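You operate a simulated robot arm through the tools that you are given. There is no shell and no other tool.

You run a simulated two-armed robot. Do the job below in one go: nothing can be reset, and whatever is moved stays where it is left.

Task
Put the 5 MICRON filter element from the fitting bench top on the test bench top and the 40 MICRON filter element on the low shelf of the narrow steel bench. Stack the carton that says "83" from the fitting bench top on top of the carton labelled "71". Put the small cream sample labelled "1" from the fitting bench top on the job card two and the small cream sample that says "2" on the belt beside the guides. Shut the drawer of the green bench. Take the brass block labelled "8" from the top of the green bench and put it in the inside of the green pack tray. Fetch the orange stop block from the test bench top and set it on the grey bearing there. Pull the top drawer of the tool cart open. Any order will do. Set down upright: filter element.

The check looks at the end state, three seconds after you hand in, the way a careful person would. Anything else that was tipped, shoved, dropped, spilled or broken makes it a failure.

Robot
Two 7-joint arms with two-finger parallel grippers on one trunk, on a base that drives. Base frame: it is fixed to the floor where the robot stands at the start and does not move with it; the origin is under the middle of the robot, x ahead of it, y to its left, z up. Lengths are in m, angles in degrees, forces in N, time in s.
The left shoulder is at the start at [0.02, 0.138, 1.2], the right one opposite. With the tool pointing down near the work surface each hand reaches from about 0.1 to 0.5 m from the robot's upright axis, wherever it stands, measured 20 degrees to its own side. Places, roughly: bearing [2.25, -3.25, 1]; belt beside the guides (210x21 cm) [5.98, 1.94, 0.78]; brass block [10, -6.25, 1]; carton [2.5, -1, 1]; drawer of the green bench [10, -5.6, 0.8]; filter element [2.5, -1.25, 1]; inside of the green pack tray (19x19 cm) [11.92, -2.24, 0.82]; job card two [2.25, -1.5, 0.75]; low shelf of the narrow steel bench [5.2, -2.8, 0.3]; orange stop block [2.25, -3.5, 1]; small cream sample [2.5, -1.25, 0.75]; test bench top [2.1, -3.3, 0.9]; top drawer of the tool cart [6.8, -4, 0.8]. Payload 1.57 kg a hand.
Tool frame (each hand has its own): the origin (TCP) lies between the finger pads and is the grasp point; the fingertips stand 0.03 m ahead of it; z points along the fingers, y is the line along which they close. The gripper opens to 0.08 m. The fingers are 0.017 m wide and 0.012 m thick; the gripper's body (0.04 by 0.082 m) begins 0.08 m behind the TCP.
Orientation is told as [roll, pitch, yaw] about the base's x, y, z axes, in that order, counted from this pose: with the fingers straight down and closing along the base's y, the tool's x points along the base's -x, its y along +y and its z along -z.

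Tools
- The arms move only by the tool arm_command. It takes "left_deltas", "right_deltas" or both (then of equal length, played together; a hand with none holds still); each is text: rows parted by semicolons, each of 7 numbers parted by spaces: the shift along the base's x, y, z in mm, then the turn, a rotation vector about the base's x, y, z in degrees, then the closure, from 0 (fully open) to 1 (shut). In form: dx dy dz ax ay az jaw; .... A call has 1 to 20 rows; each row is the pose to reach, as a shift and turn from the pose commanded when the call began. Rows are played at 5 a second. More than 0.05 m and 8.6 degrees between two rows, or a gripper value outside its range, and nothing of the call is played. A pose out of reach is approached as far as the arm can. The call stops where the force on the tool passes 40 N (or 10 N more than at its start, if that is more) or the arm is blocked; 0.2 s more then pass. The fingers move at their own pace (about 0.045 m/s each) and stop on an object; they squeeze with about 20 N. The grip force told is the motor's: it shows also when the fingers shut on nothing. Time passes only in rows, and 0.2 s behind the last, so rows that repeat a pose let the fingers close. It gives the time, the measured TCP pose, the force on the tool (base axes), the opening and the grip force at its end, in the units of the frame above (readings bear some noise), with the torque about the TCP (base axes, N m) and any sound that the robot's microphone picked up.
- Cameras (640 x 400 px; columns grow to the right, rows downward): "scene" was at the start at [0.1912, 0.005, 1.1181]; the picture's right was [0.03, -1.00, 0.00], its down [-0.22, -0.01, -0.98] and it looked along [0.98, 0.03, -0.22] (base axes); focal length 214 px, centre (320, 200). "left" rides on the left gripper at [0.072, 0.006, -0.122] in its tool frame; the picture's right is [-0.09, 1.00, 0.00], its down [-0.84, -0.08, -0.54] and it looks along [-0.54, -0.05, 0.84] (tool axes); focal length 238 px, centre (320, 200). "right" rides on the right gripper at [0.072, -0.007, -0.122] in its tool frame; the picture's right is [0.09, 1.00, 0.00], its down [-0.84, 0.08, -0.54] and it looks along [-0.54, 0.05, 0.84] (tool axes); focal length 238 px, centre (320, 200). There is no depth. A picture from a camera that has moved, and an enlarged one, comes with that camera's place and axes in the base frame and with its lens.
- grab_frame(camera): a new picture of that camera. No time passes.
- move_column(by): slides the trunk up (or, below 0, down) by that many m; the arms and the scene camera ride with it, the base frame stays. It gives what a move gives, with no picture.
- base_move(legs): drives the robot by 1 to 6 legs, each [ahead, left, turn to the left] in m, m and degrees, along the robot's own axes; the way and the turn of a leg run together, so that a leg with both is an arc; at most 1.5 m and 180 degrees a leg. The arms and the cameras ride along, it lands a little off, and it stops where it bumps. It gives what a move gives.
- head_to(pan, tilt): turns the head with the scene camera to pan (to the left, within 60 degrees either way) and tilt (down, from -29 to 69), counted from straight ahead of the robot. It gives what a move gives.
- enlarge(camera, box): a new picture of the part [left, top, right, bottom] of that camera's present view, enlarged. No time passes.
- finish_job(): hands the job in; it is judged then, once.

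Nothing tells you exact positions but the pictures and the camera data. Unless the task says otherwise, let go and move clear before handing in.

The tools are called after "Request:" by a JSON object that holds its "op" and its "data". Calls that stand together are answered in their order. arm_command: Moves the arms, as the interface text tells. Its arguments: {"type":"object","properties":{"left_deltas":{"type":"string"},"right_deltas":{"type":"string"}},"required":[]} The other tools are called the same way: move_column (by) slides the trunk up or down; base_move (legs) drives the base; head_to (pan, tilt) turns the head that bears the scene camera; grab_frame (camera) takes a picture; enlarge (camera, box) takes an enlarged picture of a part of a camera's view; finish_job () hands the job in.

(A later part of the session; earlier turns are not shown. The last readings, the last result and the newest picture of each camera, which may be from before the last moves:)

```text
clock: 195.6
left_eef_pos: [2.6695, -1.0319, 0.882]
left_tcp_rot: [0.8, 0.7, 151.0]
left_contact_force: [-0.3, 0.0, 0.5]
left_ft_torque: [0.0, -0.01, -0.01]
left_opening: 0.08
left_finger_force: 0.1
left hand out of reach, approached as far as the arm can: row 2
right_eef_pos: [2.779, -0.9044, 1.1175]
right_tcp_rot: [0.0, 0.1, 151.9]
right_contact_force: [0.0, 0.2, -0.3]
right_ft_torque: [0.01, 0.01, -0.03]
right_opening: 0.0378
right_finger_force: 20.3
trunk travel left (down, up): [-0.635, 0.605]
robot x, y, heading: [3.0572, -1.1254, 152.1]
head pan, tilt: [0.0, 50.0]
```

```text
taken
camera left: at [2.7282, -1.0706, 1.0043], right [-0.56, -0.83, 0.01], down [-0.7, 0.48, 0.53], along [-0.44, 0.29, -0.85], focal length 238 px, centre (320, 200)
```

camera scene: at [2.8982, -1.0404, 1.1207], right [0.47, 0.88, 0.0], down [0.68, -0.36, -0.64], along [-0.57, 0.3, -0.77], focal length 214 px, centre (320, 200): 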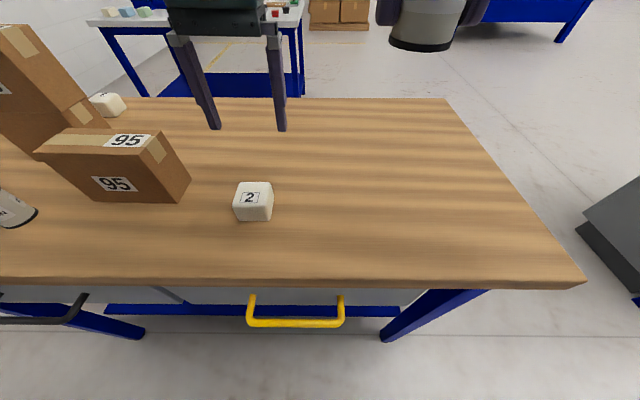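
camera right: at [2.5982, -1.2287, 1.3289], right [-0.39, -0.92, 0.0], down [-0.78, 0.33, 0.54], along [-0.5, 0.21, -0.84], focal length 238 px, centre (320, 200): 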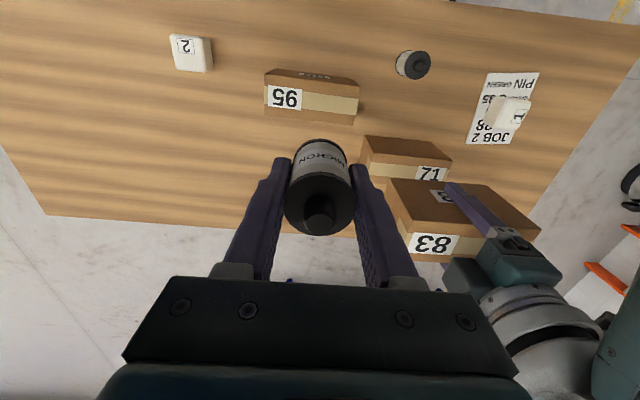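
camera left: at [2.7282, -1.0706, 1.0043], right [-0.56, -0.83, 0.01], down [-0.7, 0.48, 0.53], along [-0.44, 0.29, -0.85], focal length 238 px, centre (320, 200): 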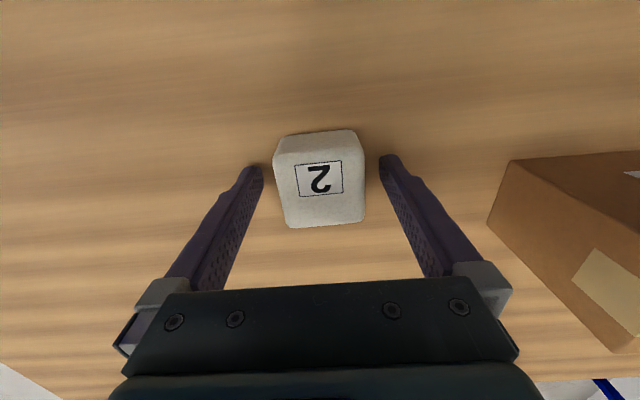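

Request:
{"op": "arm_command", "data": {"left_deltas": "4 -2 0 0 0 0 0; 4 -2 0 0 0 0 0.3; 4 -2 0 0 0 0 0.6; 4 -2 0 0 0 0 1; 4 -2 0 0 0 0 1; 4 -2 0 0 0 0 1; 4 -2 5 0 0 0 1; 4 -2 20 0 0 0 1; 4 -2 50 0 0 0 1; 4 -2 80 0 0 0 1"}}

Request:
{"op": "grab_frame", "data": {"camera": "left"}}

```text
clock: 197.8
left_eef_pos: [2.6637, -1.0467, 0.9584]
left_tcp_rot: [2.4, 0.8, 151.9]
left_contact_force: [0.0, -0.2, -0.7]
left_ft_torque: [0.01, 0.0, 0.0]
left_opening: 0.0489
left_finger_force: 19.6
right_eef_pos: [2.7783, -0.9042, 1.118]
right_tcp_rot: [0.0, 0.2, 151.8]
right_contact_force: [0.9, -0.8, 0.1]
right_ft_torque: [0.02, -0.02, 0.0]
right_opening: 0.0381
right_finger_force: 19.9
trunk travel left (down, up): [-0.635, 0.605]
robot x, y, heading: [3.0499, -1.1284, 152.1]
head pan, tilt: [0.0, 50.0]
```

```text
taken
camera left: at [2.7259, -1.0814, 1.0811], right [-0.55, -0.83, 0.04], down [-0.7, 0.49, 0.53], along [-0.46, 0.26, -0.85], focal length 238 px, centre (320, 200)
```

left: 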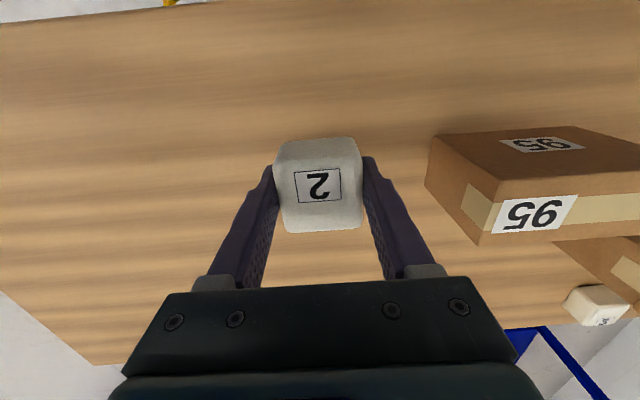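

Sample 2 is held in the left hand, 40 MICRON in the right. I back off, turn toward the east side and look for the narrow steel bench.

Request:
{"op": "arm_command", "data": {"left_deltas": "0 0 40 -1 0 0 1; 0 0 80 -2 0 0 1; 0 0 80 -2 0 0 1"}}

Request:
{"op": "base_move", "data": {"legs": [[-0.4, 0, 0], [0, 0, 160]]}}

Request:
{"op": "head_to", "data": {"pan": 0, "tilt": 15}}

Request:
{"op": "grab_frame", "data": {"camera": "scene"}}

```text
clock: 198.6
left_eef_pos: [2.6329, -1.0122, 1.0212]
left_tcp_rot: [2.8, 1.8, 151.4]
left_contact_force: [1.0, 0.6, -0.3]
left_ft_torque: [0.0, 0.01, 0.02]
left_opening: 0.0489
left_finger_force: 19.5
left hand out of reach, approached as far as the arm can: row 1, 2, 3
right_eef_pos: [2.7799, -0.9031, 1.1181]
right_tcp_rot: [0.1, 0.1, 151.9]
right_contact_force: [0.3, -0.7, 0.0]
right_ft_torque: [0.01, 0.01, 0.02]
right_opening: 0.0381
right_finger_force: 19.1
trunk travel left (down, up): [-0.635, 0.605]
robot x, y, heading: [3.0557, -1.1244, 152.1]
head pan, tilt: [0.0, 50.0]
```

```text
clock: 207.7
left_eef_pos: [3.7716, -1.5667, 1.0215]
left_tcp_rot: [2.6, 1.7, -48.7]
left_contact_force: [0.8, 0.0, -0.2]
left_ft_torque: [-0.01, -0.01, 0.01]
left_opening: 0.0491
left_finger_force: 19.7
right_eef_pos: [3.5957, -1.6183, 1.1182]
right_tcp_rot: [-0.1, 0.2, -48.1]
right_contact_force: [-0.4, 0.2, -0.8]
right_ft_torque: [-0.01, -0.01, 0.0]
right_opening: 0.0378
right_finger_force: 20.2
trunk travel left (down, up): [-0.635, 0.605]
robot x, y, heading: [3.4097, -1.3164, -48.1]
head pan, tilt: [0.0, 50.0]
```

```text
clock: 208.7
left_eef_pos: [3.7713, -1.5662, 1.0224]
left_tcp_rot: [2.6, 1.7, -48.7]
left_contact_force: [0.3, -0.3, 0.2]
left_ft_torque: [0.0, 0.01, 0.02]
left_opening: 0.049
left_finger_force: 19.8
right_eef_pos: [3.5966, -1.6177, 1.1169]
right_tcp_rot: [0.0, 0.2, -48.2]
right_contact_force: [0.1, 0.0, 0.7]
right_ft_torque: [-0.03, 0.0, 0.01]
right_opening: 0.038
right_finger_force: 20.5
trunk travel left (down, up): [-0.635, 0.605]
robot x, y, heading: [3.4106, -1.3139, -48.2]
head pan, tilt: [0.0, 15.0]
```

```text
taken
camera scene: at [3.5389, -1.456, 1.174], right [-0.74, -0.67, 0.0], down [-0.18, 0.2, -0.96], along [0.64, -0.72, -0.26], focal length 214 px, centre (320, 200)
```

scene: 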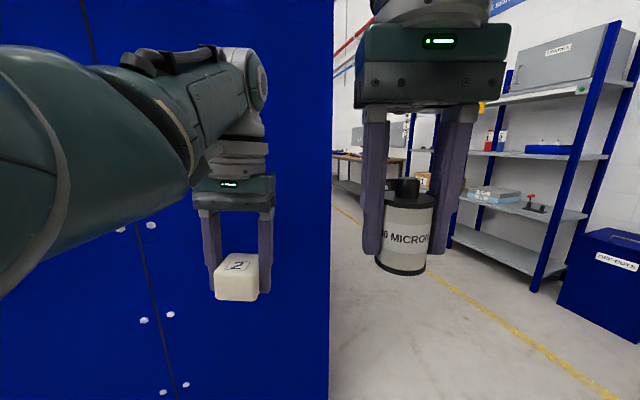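

The big machine's corner is close on my left (about (3.87,-1.86)). I sidestep right, pass it, and turn east.

Request:
{"op": "base_move", "data": {"legs": [[0, -0.6, 0], [0.95, 0, 0], [0, 0, 40]]}}

Request:
{"op": "grab_frame", "data": {"camera": "scene"}}

```text
clock: 218.5
left_eef_pos: [4.0396, -2.3755, 1.0229]
left_tcp_rot: [2.6, 1.7, -8.7]
left_contact_force: [-0.2, 0.1, 0.0]
left_ft_torque: [-0.01, -0.02, -0.04]
left_opening: 0.0489
left_finger_force: 20.0
right_eef_pos: [3.9396, -2.5271, 1.1175]
right_tcp_rot: [0.0, 0.2, -8.2]
right_contact_force: [-0.2, 0.1, -0.8]
right_ft_torque: [0.0, -0.04, -0.01]
right_opening: 0.0381
right_finger_force: 20.2
trunk travel left (down, up): [-0.635, 0.605]
robot x, y, heading: [3.6042, -2.4169, -7.9]
head pan, tilt: [0.0, 15.0]
```

```text
taken
camera scene: at [3.7918, -2.4386, 1.1744], right [-0.14, -0.99, 0.0], down [-0.26, 0.04, -0.97], along [0.96, -0.13, -0.26], focal length 214 px, centre (320, 200)
```

scene: 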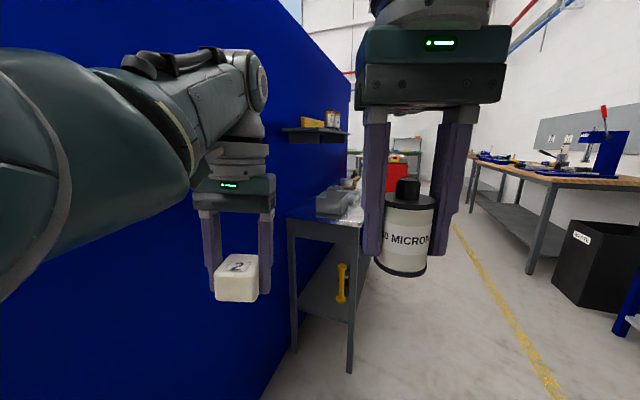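

The narrow steel bench stands ahead against the machine's end, skewed; its long open side faces the aisle. I drive around to face that side (heading ≈59°).

Request:
{"op": "base_move", "data": {"legs": [[0, -0.78, 0], [1.15, 0, 0], [0, 0, 67]]}}

Request:
{"op": "head_to", "data": {"pan": 0, "tilt": 30}}

Request:
{"op": "grab_frame", "data": {"camera": "scene"}}

```text
clock: 231.1
left_eef_pos: [4.7592, -2.9175, 1.0216]
left_tcp_rot: [2.7, 1.7, 59.4]
left_contact_force: [0.2, 0.5, -0.2]
left_ft_torque: [0.02, -0.02, -0.03]
left_opening: 0.0492
left_finger_force: 19.9
right_eef_pos: [4.8636, -3.068, 1.1169]
right_tcp_rot: [-0.1, 0.2, 60.1]
right_contact_force: [-0.4, -0.2, 0.6]
right_ft_torque: [0.04, -0.01, 0.01]
right_opening: 0.0377
right_finger_force: 19.9
trunk travel left (down, up): [-0.635, 0.605]
robot x, y, heading: [4.6347, -3.3387, 60.1]
head pan, tilt: [0.0, 15.0]
```

```text
clock: 231.9
left_eef_pos: [4.76, -2.9172, 1.0217]
left_tcp_rot: [2.8, 1.7, 59.7]
left_contact_force: [-0.6, 0.4, 0.1]
left_ft_torque: [0.03, -0.01, -0.02]
left_opening: 0.049
left_finger_force: 19.9
right_eef_pos: [4.8633, -3.0685, 1.1176]
right_tcp_rot: [0.1, 0.2, 60.1]
right_contact_force: [0.0, 0.3, -0.1]
right_ft_torque: [0.02, -0.01, 0.03]
right_opening: 0.0379
right_finger_force: 19.7
trunk travel left (down, up): [-0.635, 0.605]
robot x, y, heading: [4.6341, -3.3428, 60.2]
head pan, tilt: [0.0, 30.0]
```

```text
taken
camera scene: at [4.7267, -3.1707, 1.1518], right [0.86, -0.51, 0.0], down [-0.25, -0.42, -0.87], along [0.44, 0.75, -0.48], focal length 214 px, centre (320, 200)
```

scene: 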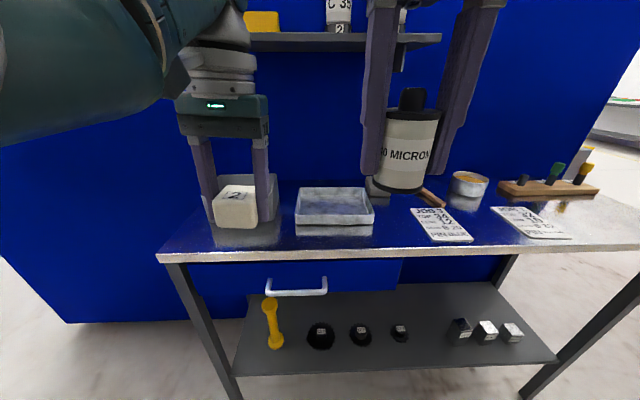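

I see the low shelf: a yellow dumbbell, three round parts and three cubes, with a clear gap between the third round part and the first cube. I tuck the left hand back, lower the right, then lower the trunk away from the bench.

Request:
{"op": "arm_command", "data": {"left_deltas": "-31 -21 -10 0 0 0 1; -62 -41 -20 0 0 0 1; -93 -62 -30 0 0 0 1; -124 -83 -40 0 0 0 1; -155 -103 -50 0 0 0 1; -186 -124 -50 0 0 0 1; -186 -124 -50 0 0 0 1", "right_deltas": "0 0 -30 0 0 0 1; 0 0 -60 0 0 0 1; 0 0 -90 0 0 0 1; 0 0 -120 0 0 0 1; 0 0 -150 0 0 0 1; 0 0 -150 0 0 0 1; 0 0 -150 0 0 0 1"}}

Request:
{"op": "move_column", "data": {"by": -0.3}}

Request:
{"op": "grab_frame", "data": {"camera": "scene"}}

```text
clock: 233.7
left_eef_pos: [4.5608, -2.9776, 0.9143]
left_tcp_rot: [8.8, 0.8, 61.2]
left_contact_force: [0.1, -0.5, 0.2]
left_ft_torque: [-0.01, 0.0, 0.01]
left_opening: 0.0493
left_finger_force: 20.3
left hand out of reach, approached as far as the arm can: row 1, 2, 3, 4, 5, 6, 7
right_eef_pos: [4.8634, -3.0679, 0.9664]
right_tcp_rot: [-0.1, 0.2, 60.2]
right_contact_force: [0.9, 0.3, -1.3]
right_ft_torque: [-0.01, -0.02, -0.05]
right_opening: 0.0378
right_finger_force: 20.0
trunk travel left (down, up): [-0.635, 0.605]
robot x, y, heading: [4.6328, -3.3364, 60.4]
head pan, tilt: [0.0, 30.0]
stopped in row 7 (left hand): the arm was blocked; the commanded pose is now the measured one
```

```text
clock: 236.7
left_eef_pos: [4.5601, -2.9793, 0.613]
left_tcp_rot: [8.7, 0.9, 61.2]
left_contact_force: [-0.1, 0.0, 0.0]
left_ft_torque: [-0.01, 0.03, -0.04]
left_opening: 0.049
left_finger_force: 20.2
right_eef_pos: [4.8642, -3.0665, 0.6673]
right_tcp_rot: [0.0, 0.2, 60.0]
right_contact_force: [0.3, -0.3, 0.2]
right_ft_torque: [0.0, -0.02, 0.01]
right_opening: 0.0382
right_finger_force: 20.1
trunk travel left (down, up): [-0.335, 0.905]
robot x, y, heading: [4.6329, -3.339, 60.4]
head pan, tilt: [0.0, 30.0]
```

```text
taken
camera scene: at [4.7257, -3.1705, 0.8502], right [0.87, -0.5, 0.0], down [-0.25, -0.43, -0.87], along [0.43, 0.75, -0.5], focal length 214 px, centre (320, 200)
```

scene: 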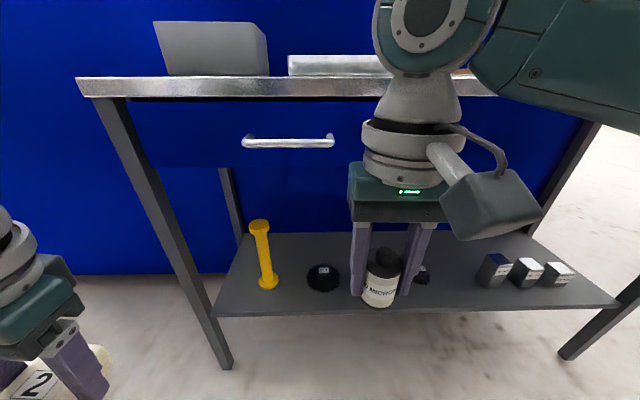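

Shelf height is about 0.30; the free gap centre is about (5.305,-3.00). I lower the trunk 0.24 m more and then drive in so the right hand goes under the bench top.

Request:
{"op": "move_column", "data": {"by": -0.24}}

Request:
{"op": "base_move", "data": {"legs": [[0, -0.345, 1], [0.1, 0, 0]]}}

Request:
{"op": "grab_frame", "data": {"camera": "scene"}}

Request:
{"op": "grab_frame", "data": {"camera": "right"}}

```text
clock: 239.2
left_eef_pos: [4.5596, -2.9777, 0.3728]
left_tcp_rot: [8.8, 0.9, 61.2]
left_contact_force: [-0.7, 0.5, 0.2]
left_ft_torque: [-0.01, 0.01, 0.0]
left_opening: 0.0487
left_finger_force: 19.7
right_eef_pos: [4.8645, -3.0662, 0.4267]
right_tcp_rot: [0.0, 0.2, 60.0]
right_contact_force: [0.3, -0.8, -0.1]
right_ft_torque: [0.0, 0.0, 0.03]
right_opening: 0.0383
right_finger_force: 20.2
trunk travel left (down, up): [-0.095, 1.145]
robot x, y, heading: [4.6319, -3.3324, 59.9]
head pan, tilt: [0.0, 30.0]
```

```text
clock: 242.2
left_eef_pos: [4.9052, -3.0647, 0.3731]
left_tcp_rot: [8.8, 1.0, 62.2]
left_contact_force: [0.5, 0.3, 0.6]
left_ft_torque: [0.03, -0.02, -0.02]
left_opening: 0.0488
left_finger_force: 20.4
right_eef_pos: [5.2108, -3.1489, 0.4261]
right_tcp_rot: [0.0, 0.3, 61.1]
right_contact_force: [0.0, 0.1, -0.6]
right_ft_torque: [0.0, 0.0, 0.01]
right_opening: 0.038
right_finger_force: 20.2
trunk travel left (down, up): [-0.095, 1.145]
robot x, y, heading: [4.9893, -3.4196, 61.0]
head pan, tilt: [0.0, 30.0]
```

```text
taken
camera scene: at [5.0739, -3.2533, 0.6099], right [0.88, -0.48, 0.0], down [-0.24, -0.44, -0.87], along [0.42, 0.76, -0.5], focal length 214 px, centre (320, 200)
```

scene: 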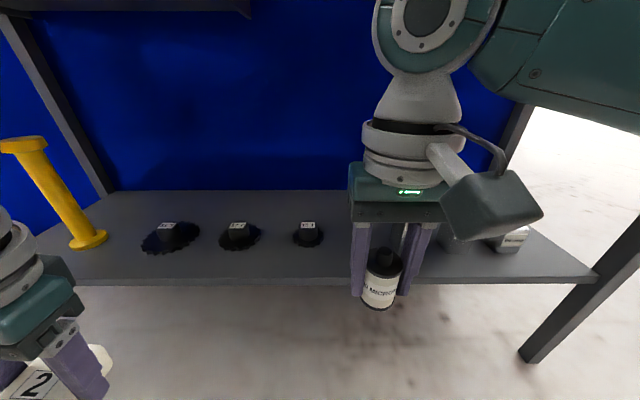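

```text
taken
camera right: at [5.1828, -3.2137, 0.5482], right [-0.92, 0.4, 0.0], down [0.34, 0.77, 0.54], along [0.22, 0.49, -0.84], focal length 238 px, centre (320, 200)
```

right: 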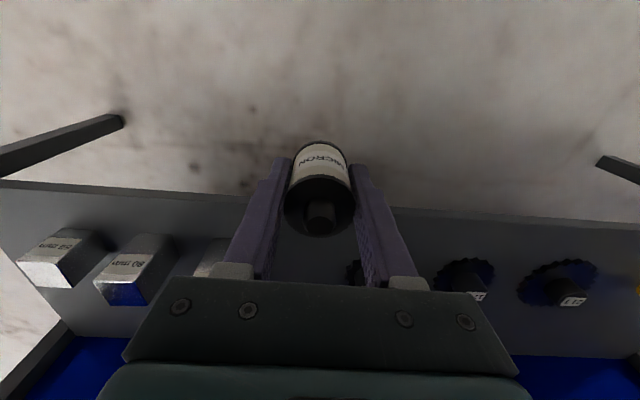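

Shelf front edge confirmed at z≈0.30. I drive 12 cm further in, then position the element over the gap.

Request:
{"op": "base_move", "data": {"legs": [[0.12, 0, 0]]}}

Request:
{"op": "arm_command", "data": {"right_deltas": "15 20 -10 0 0 0 1; 30 30 -20 0 0 0 1; 46 44 -35 0 0 0 1; 46 44 -50 0 0 0 1; 46 44 -50 0 0 0 1"}}

Request:
{"op": "grab_frame", "data": {"camera": "scene"}}

Request:
{"op": "grab_frame", "data": {"camera": "right"}}

```text
clock: 243.4
left_eef_pos: [4.9612, -2.9584, 0.3731]
left_tcp_rot: [9.1, 1.0, 62.4]
left_contact_force: [-0.2, -0.6, -0.2]
left_ft_torque: [0.0, 0.01, 0.0]
left_opening: 0.0489
left_finger_force: 19.9
right_eef_pos: [5.2671, -3.0433, 0.426]
right_tcp_rot: [0.0, 0.4, 61.0]
right_contact_force: [0.1, 0.3, -0.2]
right_ft_torque: [0.0, -0.01, 0.02]
right_opening: 0.0381
right_finger_force: 19.8
trunk travel left (down, up): [-0.095, 1.145]
robot x, y, heading: [5.0411, -3.3157, 61.2]
head pan, tilt: [0.0, 30.0]
```

```text
clock: 244.6
left_eef_pos: [4.9619, -2.9573, 0.3728]
left_tcp_rot: [9.0, 0.9, 62.4]
left_contact_force: [0.3, -0.5, -0.7]
left_ft_torque: [-0.01, -0.01, 0.0]
left_opening: 0.0489
left_finger_force: 19.7
right_eef_pos: [5.3155, -2.9974, 0.3782]
right_tcp_rot: [0.0, 0.4, 61.0]
right_contact_force: [-0.8, -0.7, 0.3]
right_ft_torque: [-0.01, 0.02, -0.01]
right_opening: 0.0377
right_finger_force: 20.2
trunk travel left (down, up): [-0.095, 1.145]
robot x, y, heading: [5.0417, -3.3165, 61.0]
head pan, tilt: [0.0, 30.0]
```

```text
taken
camera scene: at [5.1321, -3.1472, 0.6102], right [0.88, -0.48, 0.0], down [-0.24, -0.44, -0.87], along [0.42, 0.76, -0.5], focal length 214 px, centre (320, 200)
```

scene: 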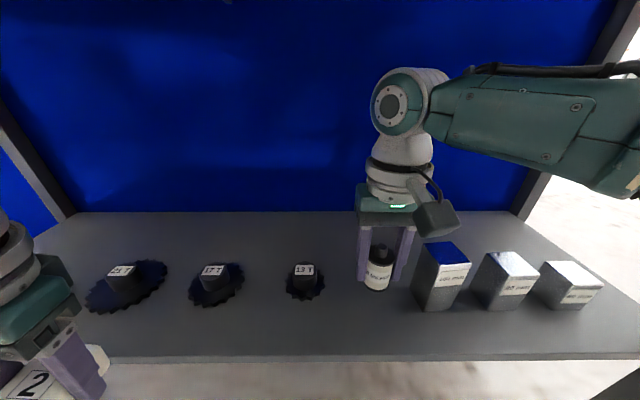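

```text
taken
camera right: at [5.2875, -3.0635, 0.4987], right [-0.92, 0.4, 0.0], down [0.34, 0.77, 0.54], along [0.22, 0.49, -0.84], focal length 238 px, centre (320, 200)
```

right: 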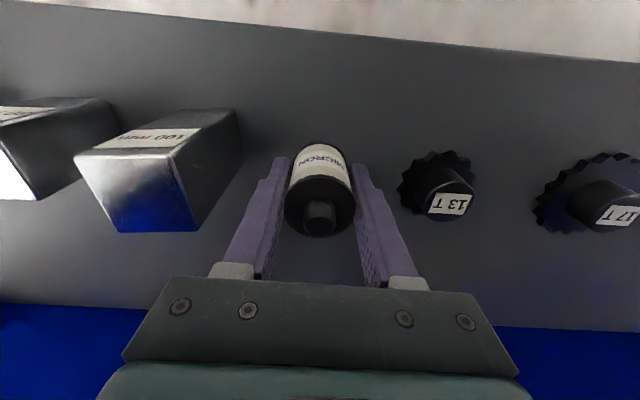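

The element hangs in the gap. I nudge 7 mm toward the round part side and lower until it touches the shelf.

Request:
{"op": "arm_command", "data": {"right_deltas": "-6 3 -15 0 0 0 1; -6 3 -28 0 0 0 1; -6 3 -33 0 0 0 1; -6 3 -37 0 0 0 1; -6 3 -37 0 0 0 1"}}

Request:
{"op": "enlarge", "data": {"camera": "scene", "box": [280, 200, 480, 330]}}

```text
clock: 245.8
left_eef_pos: [4.9614, -2.9571, 0.3734]
left_tcp_rot: [9.0, 0.9, 62.3]
left_contact_force: [0.7, -1.1, -0.2]
left_ft_torque: [0.02, -0.01, -0.01]
left_opening: 0.0489
left_finger_force: 20.3
right_eef_pos: [5.3088, -2.9943, 0.3388]
right_tcp_rot: [0.0, 0.4, 61.1]
right_contact_force: [0.7, 1.0, -1.0]
right_ft_torque: [0.01, 0.0, 0.01]
right_opening: 0.038
right_finger_force: 19.7
trunk travel left (down, up): [-0.095, 1.145]
robot x, y, heading: [5.0387, -3.3124, 61.1]
head pan, tilt: [0.0, 30.0]
```

```text
3.08 times, centred on (380, 265) of scene
camera zoom: at [5.132, -3.1472, 0.6102], right [0.88, -0.48, 0.0], down [-0.24, -0.44, -0.87], along [0.42, 0.76, -0.5], focal length 660 px, centre (135, 0)
```

zoom: 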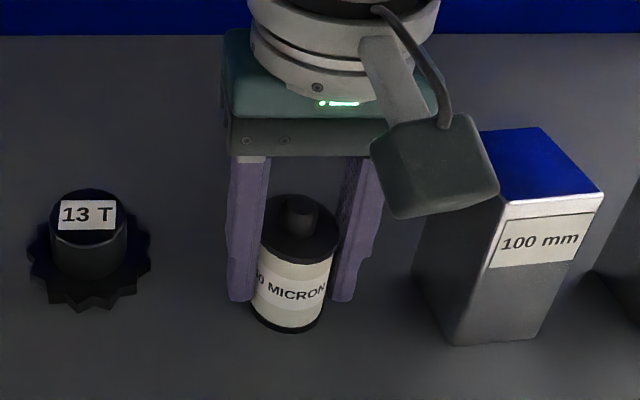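

No contact yet; I keep lowering in small steps.

Request:
{"op": "arm_command", "data": {"right_deltas": "0 0 -3 0 0 0 1; 0 0 -6 0 0 0 1; 0 0 -9 0 0 0 1; 0 0 -9 0 0 0 1"}}

```text
clock: 246.8
left_eef_pos: [4.961, -2.9556, 0.3748]
left_tcp_rot: [9.0, 0.9, 62.3]
left_contact_force: [-0.3, 0.1, -0.3]
left_ft_torque: [0.03, 0.04, -0.01]
left_opening: 0.0491
left_finger_force: 20.1
right_eef_pos: [5.3103, -2.9942, 0.3317]
right_tcp_rot: [-0.1, 0.1, 61.2]
right_contact_force: [-0.8, 0.3, 16.1]
right_ft_torque: [0.07, -0.01, -0.02]
right_opening: 0.0383
right_finger_force: 20.1
trunk travel left (down, up): [-0.095, 1.145]
robot x, y, heading: [5.0388, -3.3165, 61.4]
head pan, tilt: [0.0, 30.0]
```

Contact. I ease up, open partly (to keep clear of the neighbours), and rise.

Request:
{"op": "arm_command", "data": {"right_deltas": "0 0 2 0 0 0 1; 0 0 2 0 0 0 0.4; 0 0 2 0 0 0 0.2; 0 0 2 0 0 0 0.15; 0 0 2 0 0 0 0.15; 0 0 25 0 0 0 0.15; 0 0 60 0 0 0 0.15; 0 0 85 0 0 0 0.15"}}

Request:
{"op": "grab_frame", "data": {"camera": "scene"}}

Request:
{"op": "grab_frame", "data": {"camera": "right"}}

```text
clock: 248.6
left_eef_pos: [4.96, -2.957, 0.3742]
left_tcp_rot: [9.2, 1.0, 62.3]
left_contact_force: [-0.3, 0.0, 0.8]
left_ft_torque: [-0.02, -0.02, 0.0]
left_opening: 0.0492
left_finger_force: 20.0
right_eef_pos: [5.3077, -2.9933, 0.4173]
right_tcp_rot: [0.1, 0.3, 61.1]
right_contact_force: [0.9, 0.5, 0.6]
right_ft_torque: [-0.02, 0.0, 0.01]
right_opening: 0.068
right_finger_force: 0.0
trunk travel left (down, up): [-0.095, 1.145]
robot x, y, heading: [5.0427, -3.3152, 60.9]
head pan, tilt: [0.0, 30.0]
```

```text
taken
camera scene: at [5.132, -3.147, 0.6102], right [0.88, -0.48, 0.0], down [-0.24, -0.44, -0.87], along [0.42, 0.76, -0.5], focal length 214 px, centre (320, 200)
```

scene: 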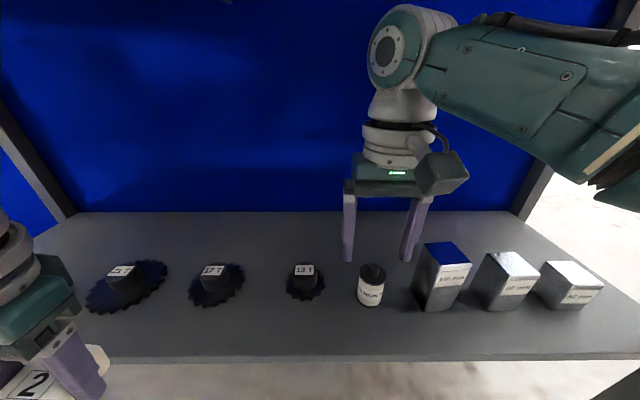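

```text
taken
camera right: at [5.2805, -3.0598, 0.5381], right [-0.92, 0.4, 0.0], down [0.34, 0.77, 0.54], along [0.22, 0.49, -0.84], focal length 238 px, centre (320, 200)
```

right: 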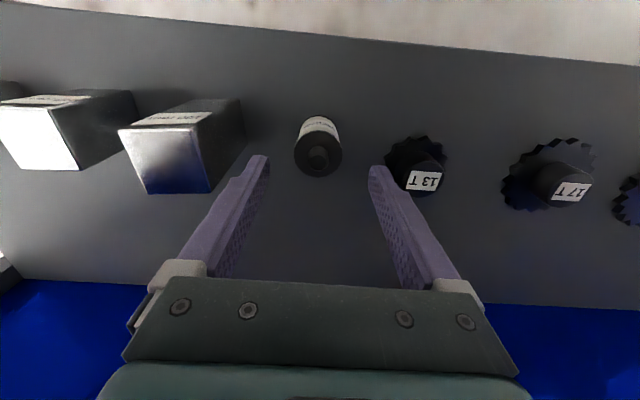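

The 40 MICRON stands upright on the low shelf. I back straight out and raise the trunk.

Request:
{"op": "arm_command", "data": {"right_deltas": "0 0 20 0 0 0 0.15; 0 0 20 0 0 0 0.15"}}

Request:
{"op": "base_move", "data": {"legs": [[-0.5, 0, 0]]}}

Request:
{"op": "move_column", "data": {"by": 0.5}}

Request:
{"op": "head_to", "data": {"pan": -60, "tilt": 15}}

Request:
{"op": "grab_frame", "data": {"camera": "scene"}}

```text
clock: 249.2
left_eef_pos: [4.9604, -2.9558, 0.374]
left_tcp_rot: [9.1, 1.0, 62.3]
left_contact_force: [0.4, 0.1, 0.4]
left_ft_torque: [-0.04, 0.04, 0.04]
left_opening: 0.0489
left_finger_force: 20.0
right_eef_pos: [5.308, -2.9932, 0.4352]
right_tcp_rot: [0.0, 0.3, 60.9]
right_contact_force: [-0.7, -0.8, 0.7]
right_ft_torque: [0.02, -0.01, 0.02]
right_opening: 0.0681
right_finger_force: 0.1
trunk travel left (down, up): [-0.095, 1.145]
robot x, y, heading: [5.0425, -3.3156, 61.2]
head pan, tilt: [0.0, 30.0]
```

```text
clock: 252.1
left_eef_pos: [4.7225, -3.3893, 0.3752]
left_tcp_rot: [9.1, 0.9, 62.0]
left_contact_force: [0.1, 0.4, 0.3]
left_ft_torque: [-0.04, 0.0, 0.02]
left_opening: 0.049
left_finger_force: 19.7
right_eef_pos: [5.0696, -3.4296, 0.436]
right_tcp_rot: [0.0, 0.2, 60.8]
right_contact_force: [-0.3, -0.5, -0.3]
right_ft_torque: [-0.04, 0.01, -0.02]
right_opening: 0.068
right_finger_force: 0.0
trunk travel left (down, up): [-0.095, 1.145]
robot x, y, heading: [4.801, -3.7489, 60.9]
head pan, tilt: [0.0, 30.0]
```

```text
refused: 0.5 is not a number from -0.4 to 0.4
```

```text
clock: 253.4
left_eef_pos: [4.7219, -3.3908, 0.3738]
left_tcp_rot: [9.1, 0.9, 61.9]
left_contact_force: [0.0, -0.3, -0.6]
left_ft_torque: [0.01, 0.02, 0.0]
left_opening: 0.0489
left_finger_force: 20.1
right_eef_pos: [5.0694, -3.4294, 0.4363]
right_tcp_rot: [0.0, 0.3, 60.8]
right_contact_force: [0.1, 0.0, 0.2]
right_ft_torque: [-0.01, 0.01, 0.03]
right_opening: 0.0679
right_finger_force: 0.1
trunk travel left (down, up): [-0.095, 1.145]
robot x, y, heading: [4.8, -3.7535, 61.0]
head pan, tilt: [-60.0, 15.0]
```

```text
taken
camera scene: at [4.9416, -3.6601, 0.6344], right [0.02, -1.0, 0.0], down [-0.26, 0.0, -0.97], along [0.97, 0.02, -0.26], focal length 214 px, centre (320, 200)
```

scene: 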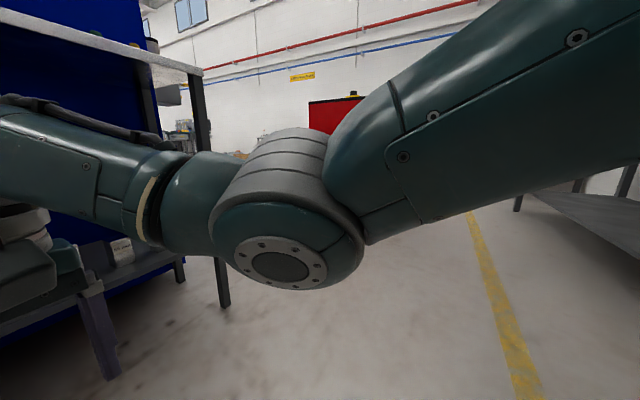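

Request:
{"op": "move_column", "data": {"by": 0.4}}

Request:
{"op": "move_column", "data": {"by": 0.18}}

Request:
{"op": "base_move", "data": {"legs": [[0, 0, -66]]}}

Request:
{"op": "head_to", "data": {"pan": 0, "tilt": 20}}

Request:
{"op": "grab_frame", "data": {"camera": "scene"}}

```text
clock: 257.3
left_eef_pos: [4.7223, -3.3907, 0.7735]
left_tcp_rot: [9.1, 0.8, 62.0]
left_contact_force: [-0.1, 0.3, -0.2]
left_ft_torque: [0.01, 0.01, 0.03]
left_opening: 0.0489
left_finger_force: 19.6
right_eef_pos: [5.0693, -3.4295, 0.8358]
right_tcp_rot: [0.0, 0.3, 60.7]
right_contact_force: [-0.6, -0.4, -0.1]
right_ft_torque: [0.0, 0.0, -0.01]
right_opening: 0.0681
right_finger_force: 0.1
trunk travel left (down, up): [-0.495, 0.745]
robot x, y, heading: [4.8025, -3.7508, 60.8]
head pan, tilt: [-60.0, 15.0]
```

```text
clock: 259.3
left_eef_pos: [4.7214, -3.391, 0.9535]
left_tcp_rot: [9.0, 0.8, 62.0]
left_contact_force: [0.0, -0.9, -0.2]
left_ft_torque: [0.02, 0.02, 0.0]
left_opening: 0.0489
left_finger_force: 19.6
right_eef_pos: [5.0696, -3.4301, 1.0154]
right_tcp_rot: [0.0, 0.3, 60.8]
right_contact_force: [0.7, -0.5, 0.5]
right_ft_torque: [-0.02, 0.0, 0.0]
right_opening: 0.0679
right_finger_force: 0.0
trunk travel left (down, up): [-0.675, 0.565]
robot x, y, heading: [4.8023, -3.75, 60.7]
head pan, tilt: [-60.0, 15.0]
```

```text
clock: 262.5
left_eef_pos: [5.0962, -3.5304, 0.9556]
left_tcp_rot: [9.1, 0.9, -3.7]
left_contact_force: [0.2, 0.8, -0.2]
left_ft_torque: [0.0, -0.04, 0.04]
left_opening: 0.0488
left_finger_force: 19.9
right_eef_pos: [5.2036, -3.863, 1.0161]
right_tcp_rot: [0.0, 0.3, -4.9]
right_contact_force: [-0.3, 0.7, 0.0]
right_ft_torque: [-0.02, 0.01, -0.04]
right_opening: 0.0678
right_finger_force: 0.0
trunk travel left (down, up): [-0.675, 0.565]
robot x, y, heading: [4.8004, -3.7513, -4.6]
head pan, tilt: [-60.0, 15.0]
```

```text
clock: 263.8
left_eef_pos: [5.0964, -3.5306, 0.9533]
left_tcp_rot: [9.2, 0.8, -3.8]
left_contact_force: [-0.7, 0.2, 0.8]
left_ft_torque: [0.0, -0.03, -0.01]
left_opening: 0.049
left_finger_force: 19.6
right_eef_pos: [5.2047, -3.8622, 1.015]
right_tcp_rot: [0.0, 0.3, -4.9]
right_contact_force: [0.2, -0.7, -0.5]
right_ft_torque: [0.01, -0.03, 0.02]
right_opening: 0.0677
right_finger_force: 0.1
trunk travel left (down, up): [-0.675, 0.565]
robot x, y, heading: [4.7956, -3.7508, -4.8]
head pan, tilt: [0.0, 20.0]
```

```text
taken
camera scene: at [4.9921, -3.765, 1.2063], right [-0.08, -1.0, 0.0], down [-0.34, 0.03, -0.94], along [0.94, -0.08, -0.34], focal length 214 px, centre (320, 200)
```

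scene: 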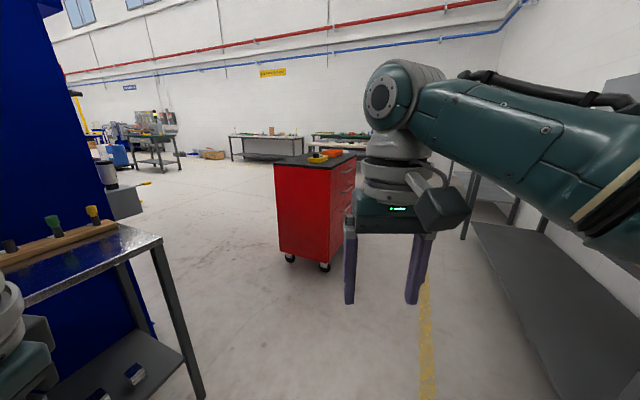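

The red tool cart's drawers face the aisle side (toward about -119°); its front centre is near (6.77,-4.07). I drive in front of it, facing heading ≈61°.

Request:
{"op": "base_move", "data": {"legs": [[0.86, -0.37, 0], [0.86, -0.37, 0], [0, 0, 66]]}}

Request:
{"op": "head_to", "data": {"pan": 0, "tilt": 30}}

Request:
{"op": "grab_frame", "data": {"camera": "scene"}}

```text
clock: 276.1
left_eef_pos: [6.3682, -4.2775, 0.9528]
left_tcp_rot: [9.1, 0.9, 62.1]
left_contact_force: [0.1, 0.7, -0.5]
left_ft_torque: [-0.02, 0.0, 0.0]
left_opening: 0.0489
left_finger_force: 19.8
right_eef_pos: [6.7148, -4.3165, 1.0158]
right_tcp_rot: [-0.1, 0.3, 60.9]
right_contact_force: [0.0, -0.1, -0.3]
right_ft_torque: [-0.01, -0.02, 0.02]
right_opening: 0.0682
right_finger_force: 0.2
trunk travel left (down, up): [-0.675, 0.565]
robot x, y, heading: [6.4498, -4.6332, 61.2]
head pan, tilt: [0.0, 20.0]
```

```text
clock: 276.8
left_eef_pos: [6.3672, -4.2762, 0.9543]
left_tcp_rot: [9.2, 0.9, 62.2]
left_contact_force: [0.1, 0.2, -0.5]
left_ft_torque: [-0.04, 0.03, -0.01]
left_opening: 0.049
left_finger_force: 20.0
right_eef_pos: [6.7149, -4.3166, 1.0163]
right_tcp_rot: [0.1, 0.3, 60.9]
right_contact_force: [-0.2, -0.5, 0.0]
right_ft_torque: [0.0, -0.02, 0.0]
right_opening: 0.068
right_finger_force: 0.0
trunk travel left (down, up): [-0.675, 0.565]
robot x, y, heading: [6.4477, -4.6353, 61.1]
head pan, tilt: [0.0, 30.0]
```

```text
taken
camera scene: at [6.5385, -4.4686, 1.1903], right [0.88, -0.48, 0.0], down [-0.24, -0.44, -0.87], along [0.42, 0.76, -0.5], focal length 214 px, centre (320, 200)
```

scene: 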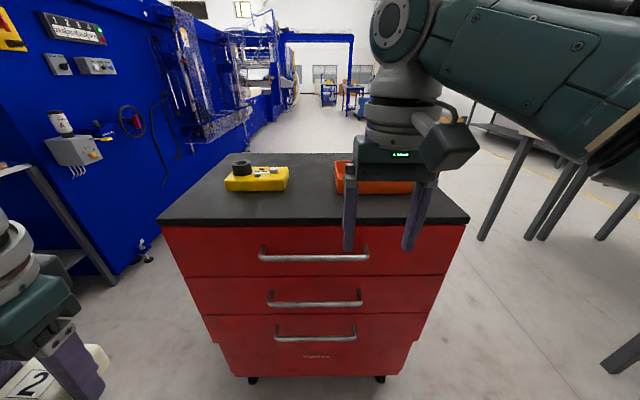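

The cart has three drawers with bar handles; I must pull the top bar. I take closer views to locate the bar.

Request:
{"op": "grab_frame", "data": {"camera": "right"}}

Request:
{"op": "enlarge", "data": {"camera": "scene", "box": [220, 210, 420, 330]}}

```text
taken
camera right: at [6.6873, -4.3817, 1.1371], right [-0.92, 0.4, 0.0], down [0.34, 0.77, 0.54], along [0.22, 0.49, -0.84], focal length 238 px, centre (320, 200)
```

right: 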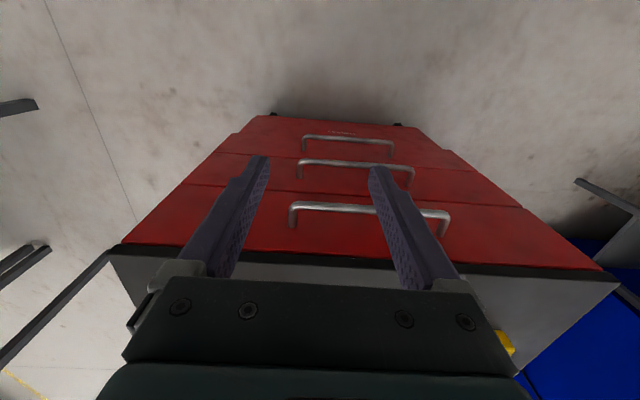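

```text
3.20 times, centred on (320, 270) of scene
camera zoom: at [6.5385, -4.4686, 1.1903], right [0.88, -0.48, 0.0], down [-0.24, -0.44, -0.87], along [0.42, 0.76, -0.5], focal length 686 px, centre (320, -24)
```

zoom: 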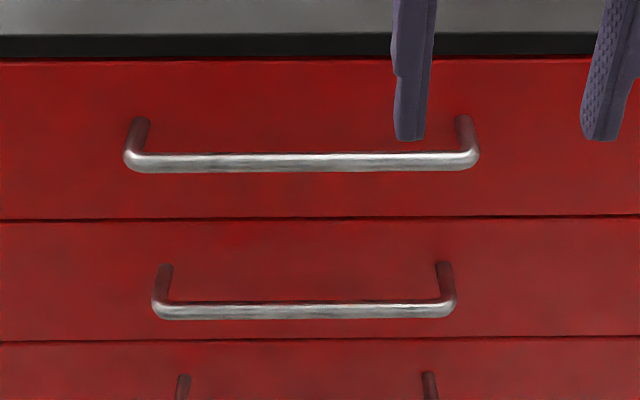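

The top bar's midpoint is at about (6.708,-4.142,0.822), standing off ≈45 mm from the drawer face. I shift 0.1 m left and lower the trunk.

Request:
{"op": "base_move", "data": {"legs": [[0, 0.1, 0]]}}

Request:
{"op": "move_column", "data": {"by": -0.33}}

Request:
{"op": "arm_command", "data": {"right_deltas": "0 0 0 0 0 8.2 0; 0 0 0 0 0 16.4 0; 0 0 0 0 0 24.6 0; 0 0 0 0 0 32.8 0; 0 0 0 0 0 41 0; 0 0 0 0 0 49.2 0; 0 0 0 0 0 57.4 0; 0 0 0 0 0 65.6 0; 0 0 0 0 0 73.8 0; 0 0 0 0 0 82 0; 0 0 0 0 0 90 0"}}

Request:
{"op": "grab_frame", "data": {"camera": "scene"}}

```text
clock: 278.0
left_eef_pos: [6.2801, -4.229, 0.9558]
left_tcp_rot: [9.1, 0.9, 62.2]
left_contact_force: [-0.7, -0.7, -0.2]
left_ft_torque: [-0.01, -0.02, -0.01]
left_opening: 0.049
left_finger_force: 20.3
right_eef_pos: [6.6286, -4.2679, 1.0164]
right_tcp_rot: [0.0, 0.2, 60.8]
right_contact_force: [0.3, 1.0, 0.2]
right_ft_torque: [-0.01, 0.0, -0.03]
right_opening: 0.0679
right_finger_force: 0.2
trunk travel left (down, up): [-0.675, 0.565]
robot x, y, heading: [6.3617, -4.5911, 60.9]
head pan, tilt: [0.0, 30.0]
```

```text
clock: 281.2
left_eef_pos: [6.2805, -4.2283, 0.6238]
left_tcp_rot: [9.1, 1.0, 62.1]
left_contact_force: [0.8, -0.4, -0.5]
left_ft_torque: [0.0, 0.03, 0.0]
left_opening: 0.0492
left_finger_force: 20.1
right_eef_pos: [6.6281, -4.2673, 0.6864]
right_tcp_rot: [0.1, 0.4, 60.9]
right_contact_force: [0.2, -0.1, -0.1]
right_ft_torque: [0.01, -0.02, 0.02]
right_opening: 0.0682
right_finger_force: 0.0
trunk travel left (down, up): [-0.345, 0.895]
robot x, y, heading: [6.3593, -4.5876, 61.0]
head pan, tilt: [0.0, 30.0]
```

```text
clock: 283.6
left_eef_pos: [6.2802, -4.2283, 0.6227]
left_tcp_rot: [9.1, 0.9, 62.1]
left_contact_force: [0.4, 0.7, -0.3]
left_ft_torque: [-0.01, -0.01, -0.02]
left_opening: 0.049
left_finger_force: 20.1
right_eef_pos: [6.6275, -4.2673, 0.6856]
right_tcp_rot: [0.0, 0.2, 151.0]
right_contact_force: [-0.6, 0.7, -0.8]
right_ft_torque: [0.0, 0.01, -0.02]
right_opening: 0.0798
right_finger_force: 0.1
trunk travel left (down, up): [-0.345, 0.895]
robot x, y, heading: [6.3625, -4.588, 60.8]
head pan, tilt: [0.0, 30.0]
```

```text
taken
camera scene: at [6.451, -4.4202, 0.8602], right [0.87, -0.48, 0.0], down [-0.24, -0.44, -0.87], along [0.42, 0.76, -0.5], focal length 214 px, centre (320, 200)
```

scene: 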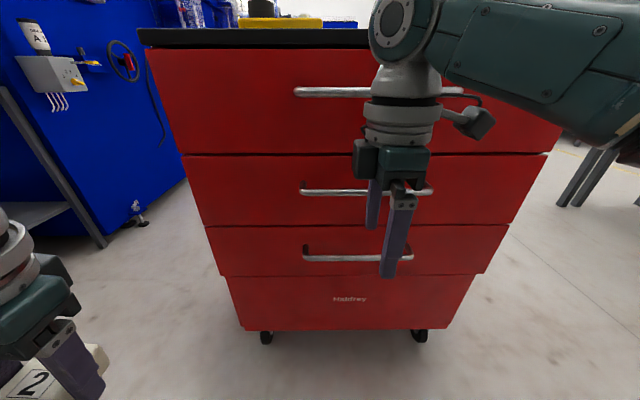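

Rotated fine. Now I tilt the right hand 75° forward while raising it to the bar's height, staying clear of the handles.

Request:
{"op": "arm_command", "data": {"right_deltas": "2 -1 16 6.55 -3.65 0 0; 3 -2 32 13.1 -7.3 0 0; 5 -3 48 19.65 -10.95 0 0; 6 -4 65 26.2 -14.6 0 0; 8 -5 81 32.75 -18.25 0 0; 9 -6 98 39.3 -21.9 0 0; 11 -6 114 45.85 -25.55 0 0; 11 -6 130 52.4 -29.2 0 0; 11 -6 147 58.95 -32.85 0 0; 11 -6 163 65.5 -36.5 0 0; 11 -6 163 65.5 -36.5 0 0"}}

Request:
{"op": "grab_frame", "data": {"camera": "scene"}}

Request:
{"op": "grab_frame", "data": {"camera": "right"}}

```text
clock: 286.0
left_eef_pos: [6.2792, -4.2284, 0.6249]
left_tcp_rot: [9.0, 0.8, 62.1]
left_contact_force: [0.6, -0.2, -0.1]
left_ft_torque: [0.0, 0.01, -0.01]
left_opening: 0.0488
left_finger_force: 19.8
right_eef_pos: [6.6443, -4.2736, 0.8537]
right_tcp_rot: [-75.6, -0.2, 149.8]
right_contact_force: [-0.6, 1.1, 0.3]
right_ft_torque: [0.0, -0.01, 0.01]
right_opening: 0.0797
right_finger_force: 0.1
trunk travel left (down, up): [-0.345, 0.895]
robot x, y, heading: [6.3613, -4.5911, 61.1]
head pan, tilt: [0.0, 30.0]
```

```text
taken
camera scene: at [6.4512, -4.4223, 0.8541], right [0.87, -0.5, 0.0], down [-0.28, -0.48, -0.83], along [0.41, 0.72, -0.56], focal length 214 px, centre (320, 200)
```

scene: 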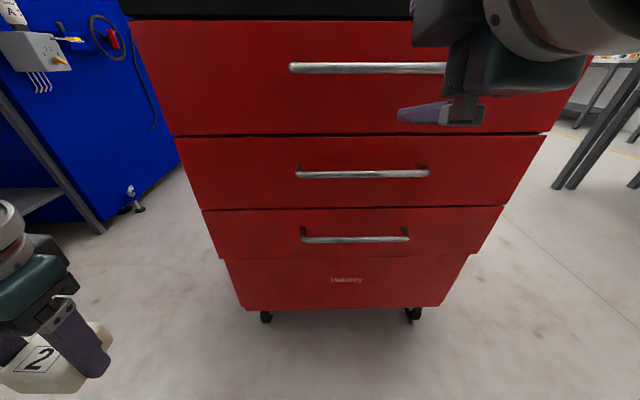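

```text
taken
camera right: at [6.6489, -4.4103, 0.8888], right [-0.05, -0.26, -0.96], down [-1.0, -0.05, 0.06], along [-0.06, 0.96, -0.26], focal length 238 px, centre (320, 200)
```

right: 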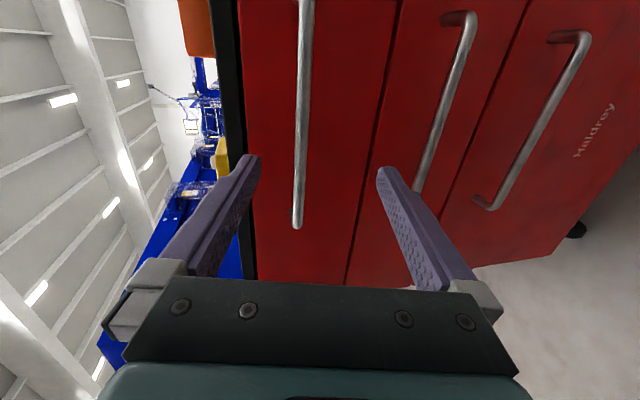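

The wrist view (rolled 90°) shows the top bar between the finger lines. I correct upward by 2 cm and approach halfway.

Request:
{"op": "arm_command", "data": {"right_deltas": "1 5 20 0 0 0 0; 12 25 13 0 0 0 0; 25 49 6 0 0 0 0; 38 73 -1 0 0 0 0; 38 73 -1 0 0 0 0"}}

Request:
{"op": "grab_frame", "data": {"camera": "right"}}

```text
clock: 287.2
left_eef_pos: [6.2802, -4.229, 0.624]
left_tcp_rot: [9.0, 0.9, 62.0]
left_contact_force: [0.1, 0.3, -0.3]
left_ft_torque: [-0.01, -0.02, -0.03]
left_opening: 0.049
left_finger_force: 19.9
right_eef_pos: [6.6763, -4.1983, 0.8468]
right_tcp_rot: [-75.0, 0.0, 150.7]
right_contact_force: [0.1, 0.2, -0.4]
right_ft_torque: [-0.01, 0.01, 0.02]
right_opening: 0.0798
right_finger_force: 0.0
trunk travel left (down, up): [-0.345, 0.895]
robot x, y, heading: [6.364, -4.5902, 60.8]
head pan, tilt: [0.0, 30.0]
```

```text
taken
camera right: at [6.6836, -4.3365, 0.8848], right [-0.05, -0.27, -0.96], down [-1.0, -0.06, 0.07], along [-0.08, 0.96, -0.27], focal length 238 px, centre (320, 200)
```

right: 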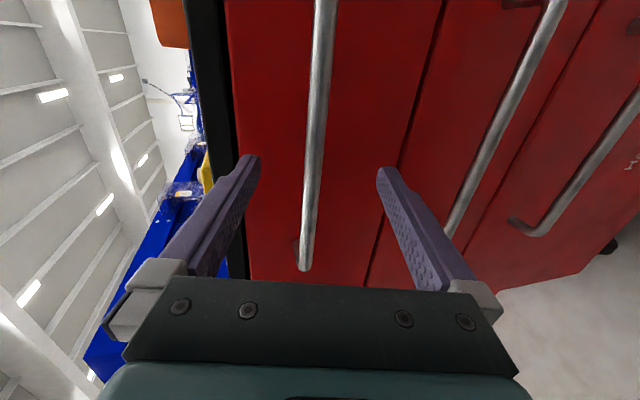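

Request:
{"op": "arm_command", "data": {"right_deltas": "10 18 -3 0 0 0 0; 19 35 -7 0 0 0 0; 28 51 -11 0 0 0 0; 28 51 -11 0 0 0 0"}}

Request:
{"op": "grab_frame", "data": {"camera": "right"}}

```text
clock: 288.0
left_eef_pos: [6.2796, -4.2297, 0.6243]
left_tcp_rot: [9.1, 1.1, 62.0]
left_contact_force: [0.3, 1.0, 0.0]
left_ft_torque: [-0.05, 0.0, 0.01]
left_opening: 0.0491
left_finger_force: 19.9
right_eef_pos: [6.6977, -4.1607, 0.8411]
right_tcp_rot: [-75.5, 0.0, 150.5]
right_contact_force: [-5.8, -18.0, 1.8]
right_ft_torque: [0.78, -0.23, -0.09]
right_opening: 0.077
right_finger_force: 0.1
trunk travel left (down, up): [-0.345, 0.895]
robot x, y, heading: [6.3623, -4.5909, 60.9]
head pan, tilt: [0.0, 30.0]
stopped in row 3 (right hand): the force on the tool passed its limit at 49 N (the readings are from after the stop); the commanded pose is now the measured one
```

```text
taken
camera right: at [6.7048, -4.2977, 0.8778], right [-0.04, -0.26, -0.96], down [-1.0, -0.06, 0.06], along [-0.08, 0.96, -0.26], focal length 238 px, centre (320, 200)
```

right: 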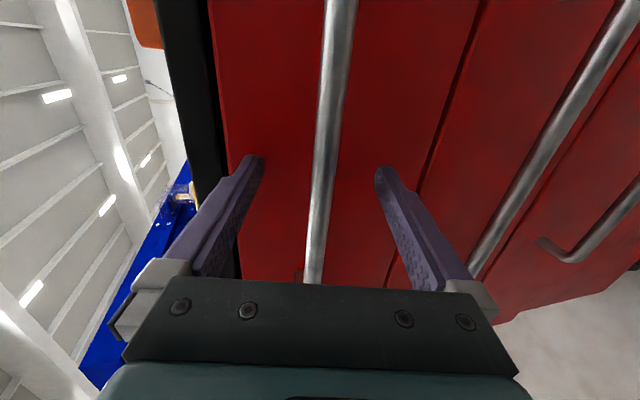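

The tips touched the drawer face with the bar well between the fingers. I back off 4 mm and close.

Request:
{"op": "arm_command", "data": {"right_deltas": "-2 -3.5 1 0 0 0 0; -2 -3.5 1 0 0 0 0.5; -2 -3.5 1 0 0 0 1; -2 -3.5 1 0 0 0 1; -2 -3.5 1 0 0 0 1; -2 -3.5 1 0 0 0 1; -2 -3.5 1 0 0 0 1"}}

Request:
{"op": "grab_frame", "data": {"camera": "right"}}

```text
clock: 289.6
left_eef_pos: [6.2782, -4.2294, 0.6241]
left_tcp_rot: [9.2, 0.8, 62.1]
left_contact_force: [-0.7, 0.2, 0.4]
left_ft_torque: [0.0, -0.01, 0.01]
left_opening: 0.049
left_finger_force: 19.8
right_eef_pos: [6.6954, -4.1617, 0.8398]
right_tcp_rot: [-75.2, 0.0, 150.5]
right_contact_force: [1.2, 2.2, -9.5]
right_ft_torque: [-0.09, -0.11, 0.17]
right_opening: 0.0142
right_finger_force: 30.3
trunk travel left (down, up): [-0.345, 0.895]
robot x, y, heading: [6.3627, -4.5887, 60.7]
head pan, tilt: [0.0, 30.0]
```

```text
taken
camera right: at [6.7031, -4.2994, 0.8778], right [-0.04, -0.27, -0.96], down [-1.0, -0.06, 0.06], along [-0.08, 0.96, -0.26], focal length 238 px, centre (320, 200)
```

right: 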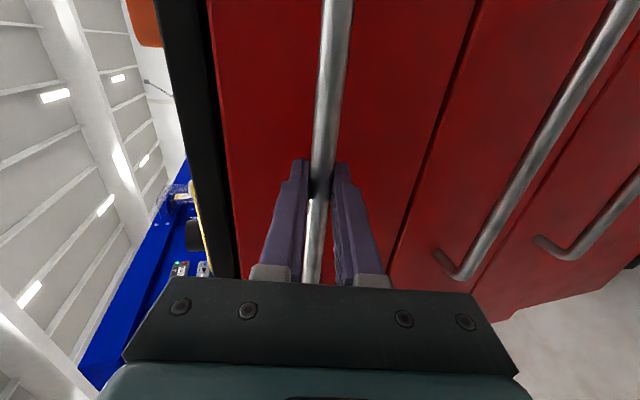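

Gripped firmly. I pull by driving the base backward, first 10 cm.

Request:
{"op": "base_move", "data": {"legs": [[-0.1, 0, 0]]}}

Request:
{"op": "grab_frame", "data": {"camera": "scene"}}

Request:
{"op": "grab_frame", "data": {"camera": "right"}}

```text
clock: 290.7
left_eef_pos: [6.2329, -4.316, 0.6225]
left_tcp_rot: [9.0, 0.8, 62.0]
left_contact_force: [-1.1, -0.3, -0.3]
left_ft_torque: [0.01, -0.02, 0.03]
left_opening: 0.0492
left_finger_force: 20.0
right_eef_pos: [6.6496, -4.25, 0.8406]
right_tcp_rot: [-75.2, 0.1, 150.5]
right_contact_force: [4.8, 0.3, -14.8]
right_ft_torque: [-0.21, -0.12, -0.32]
right_opening: 0.0136
right_finger_force: 30.1
trunk travel left (down, up): [-0.345, 0.895]
robot x, y, heading: [6.3116, -4.6754, 61.0]
head pan, tilt: [0.0, 30.0]
```

```text
taken
camera scene: at [6.4032, -4.5081, 0.8599], right [0.87, -0.48, 0.0], down [-0.24, -0.44, -0.87], along [0.42, 0.76, -0.5], focal length 214 px, centre (320, 200)
```

scene: 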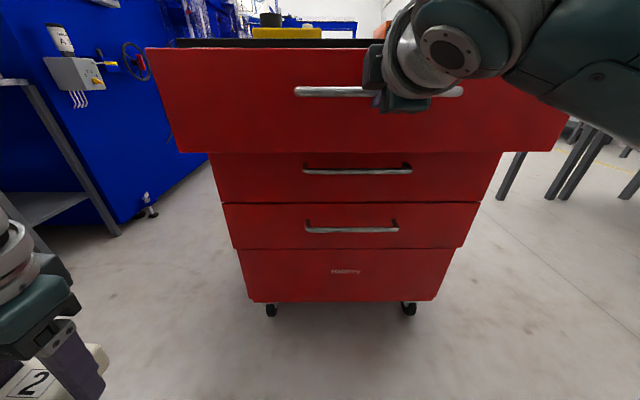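

```text
taken
camera right: at [6.6557, -4.3867, 0.8778], right [-0.04, -0.27, -0.96], down [-1.0, -0.06, 0.06], along [-0.08, 0.96, -0.26], focal length 238 px, centre (320, 200)
```

right: 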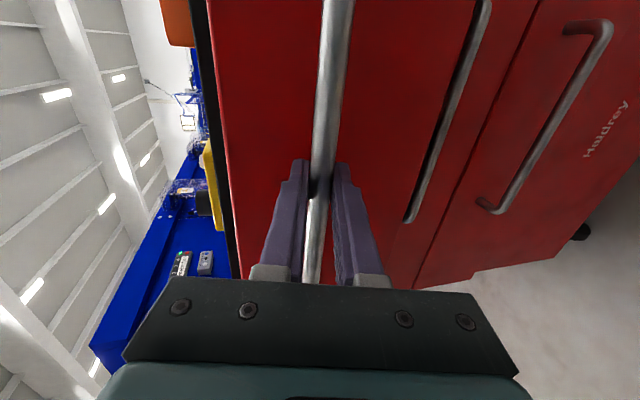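

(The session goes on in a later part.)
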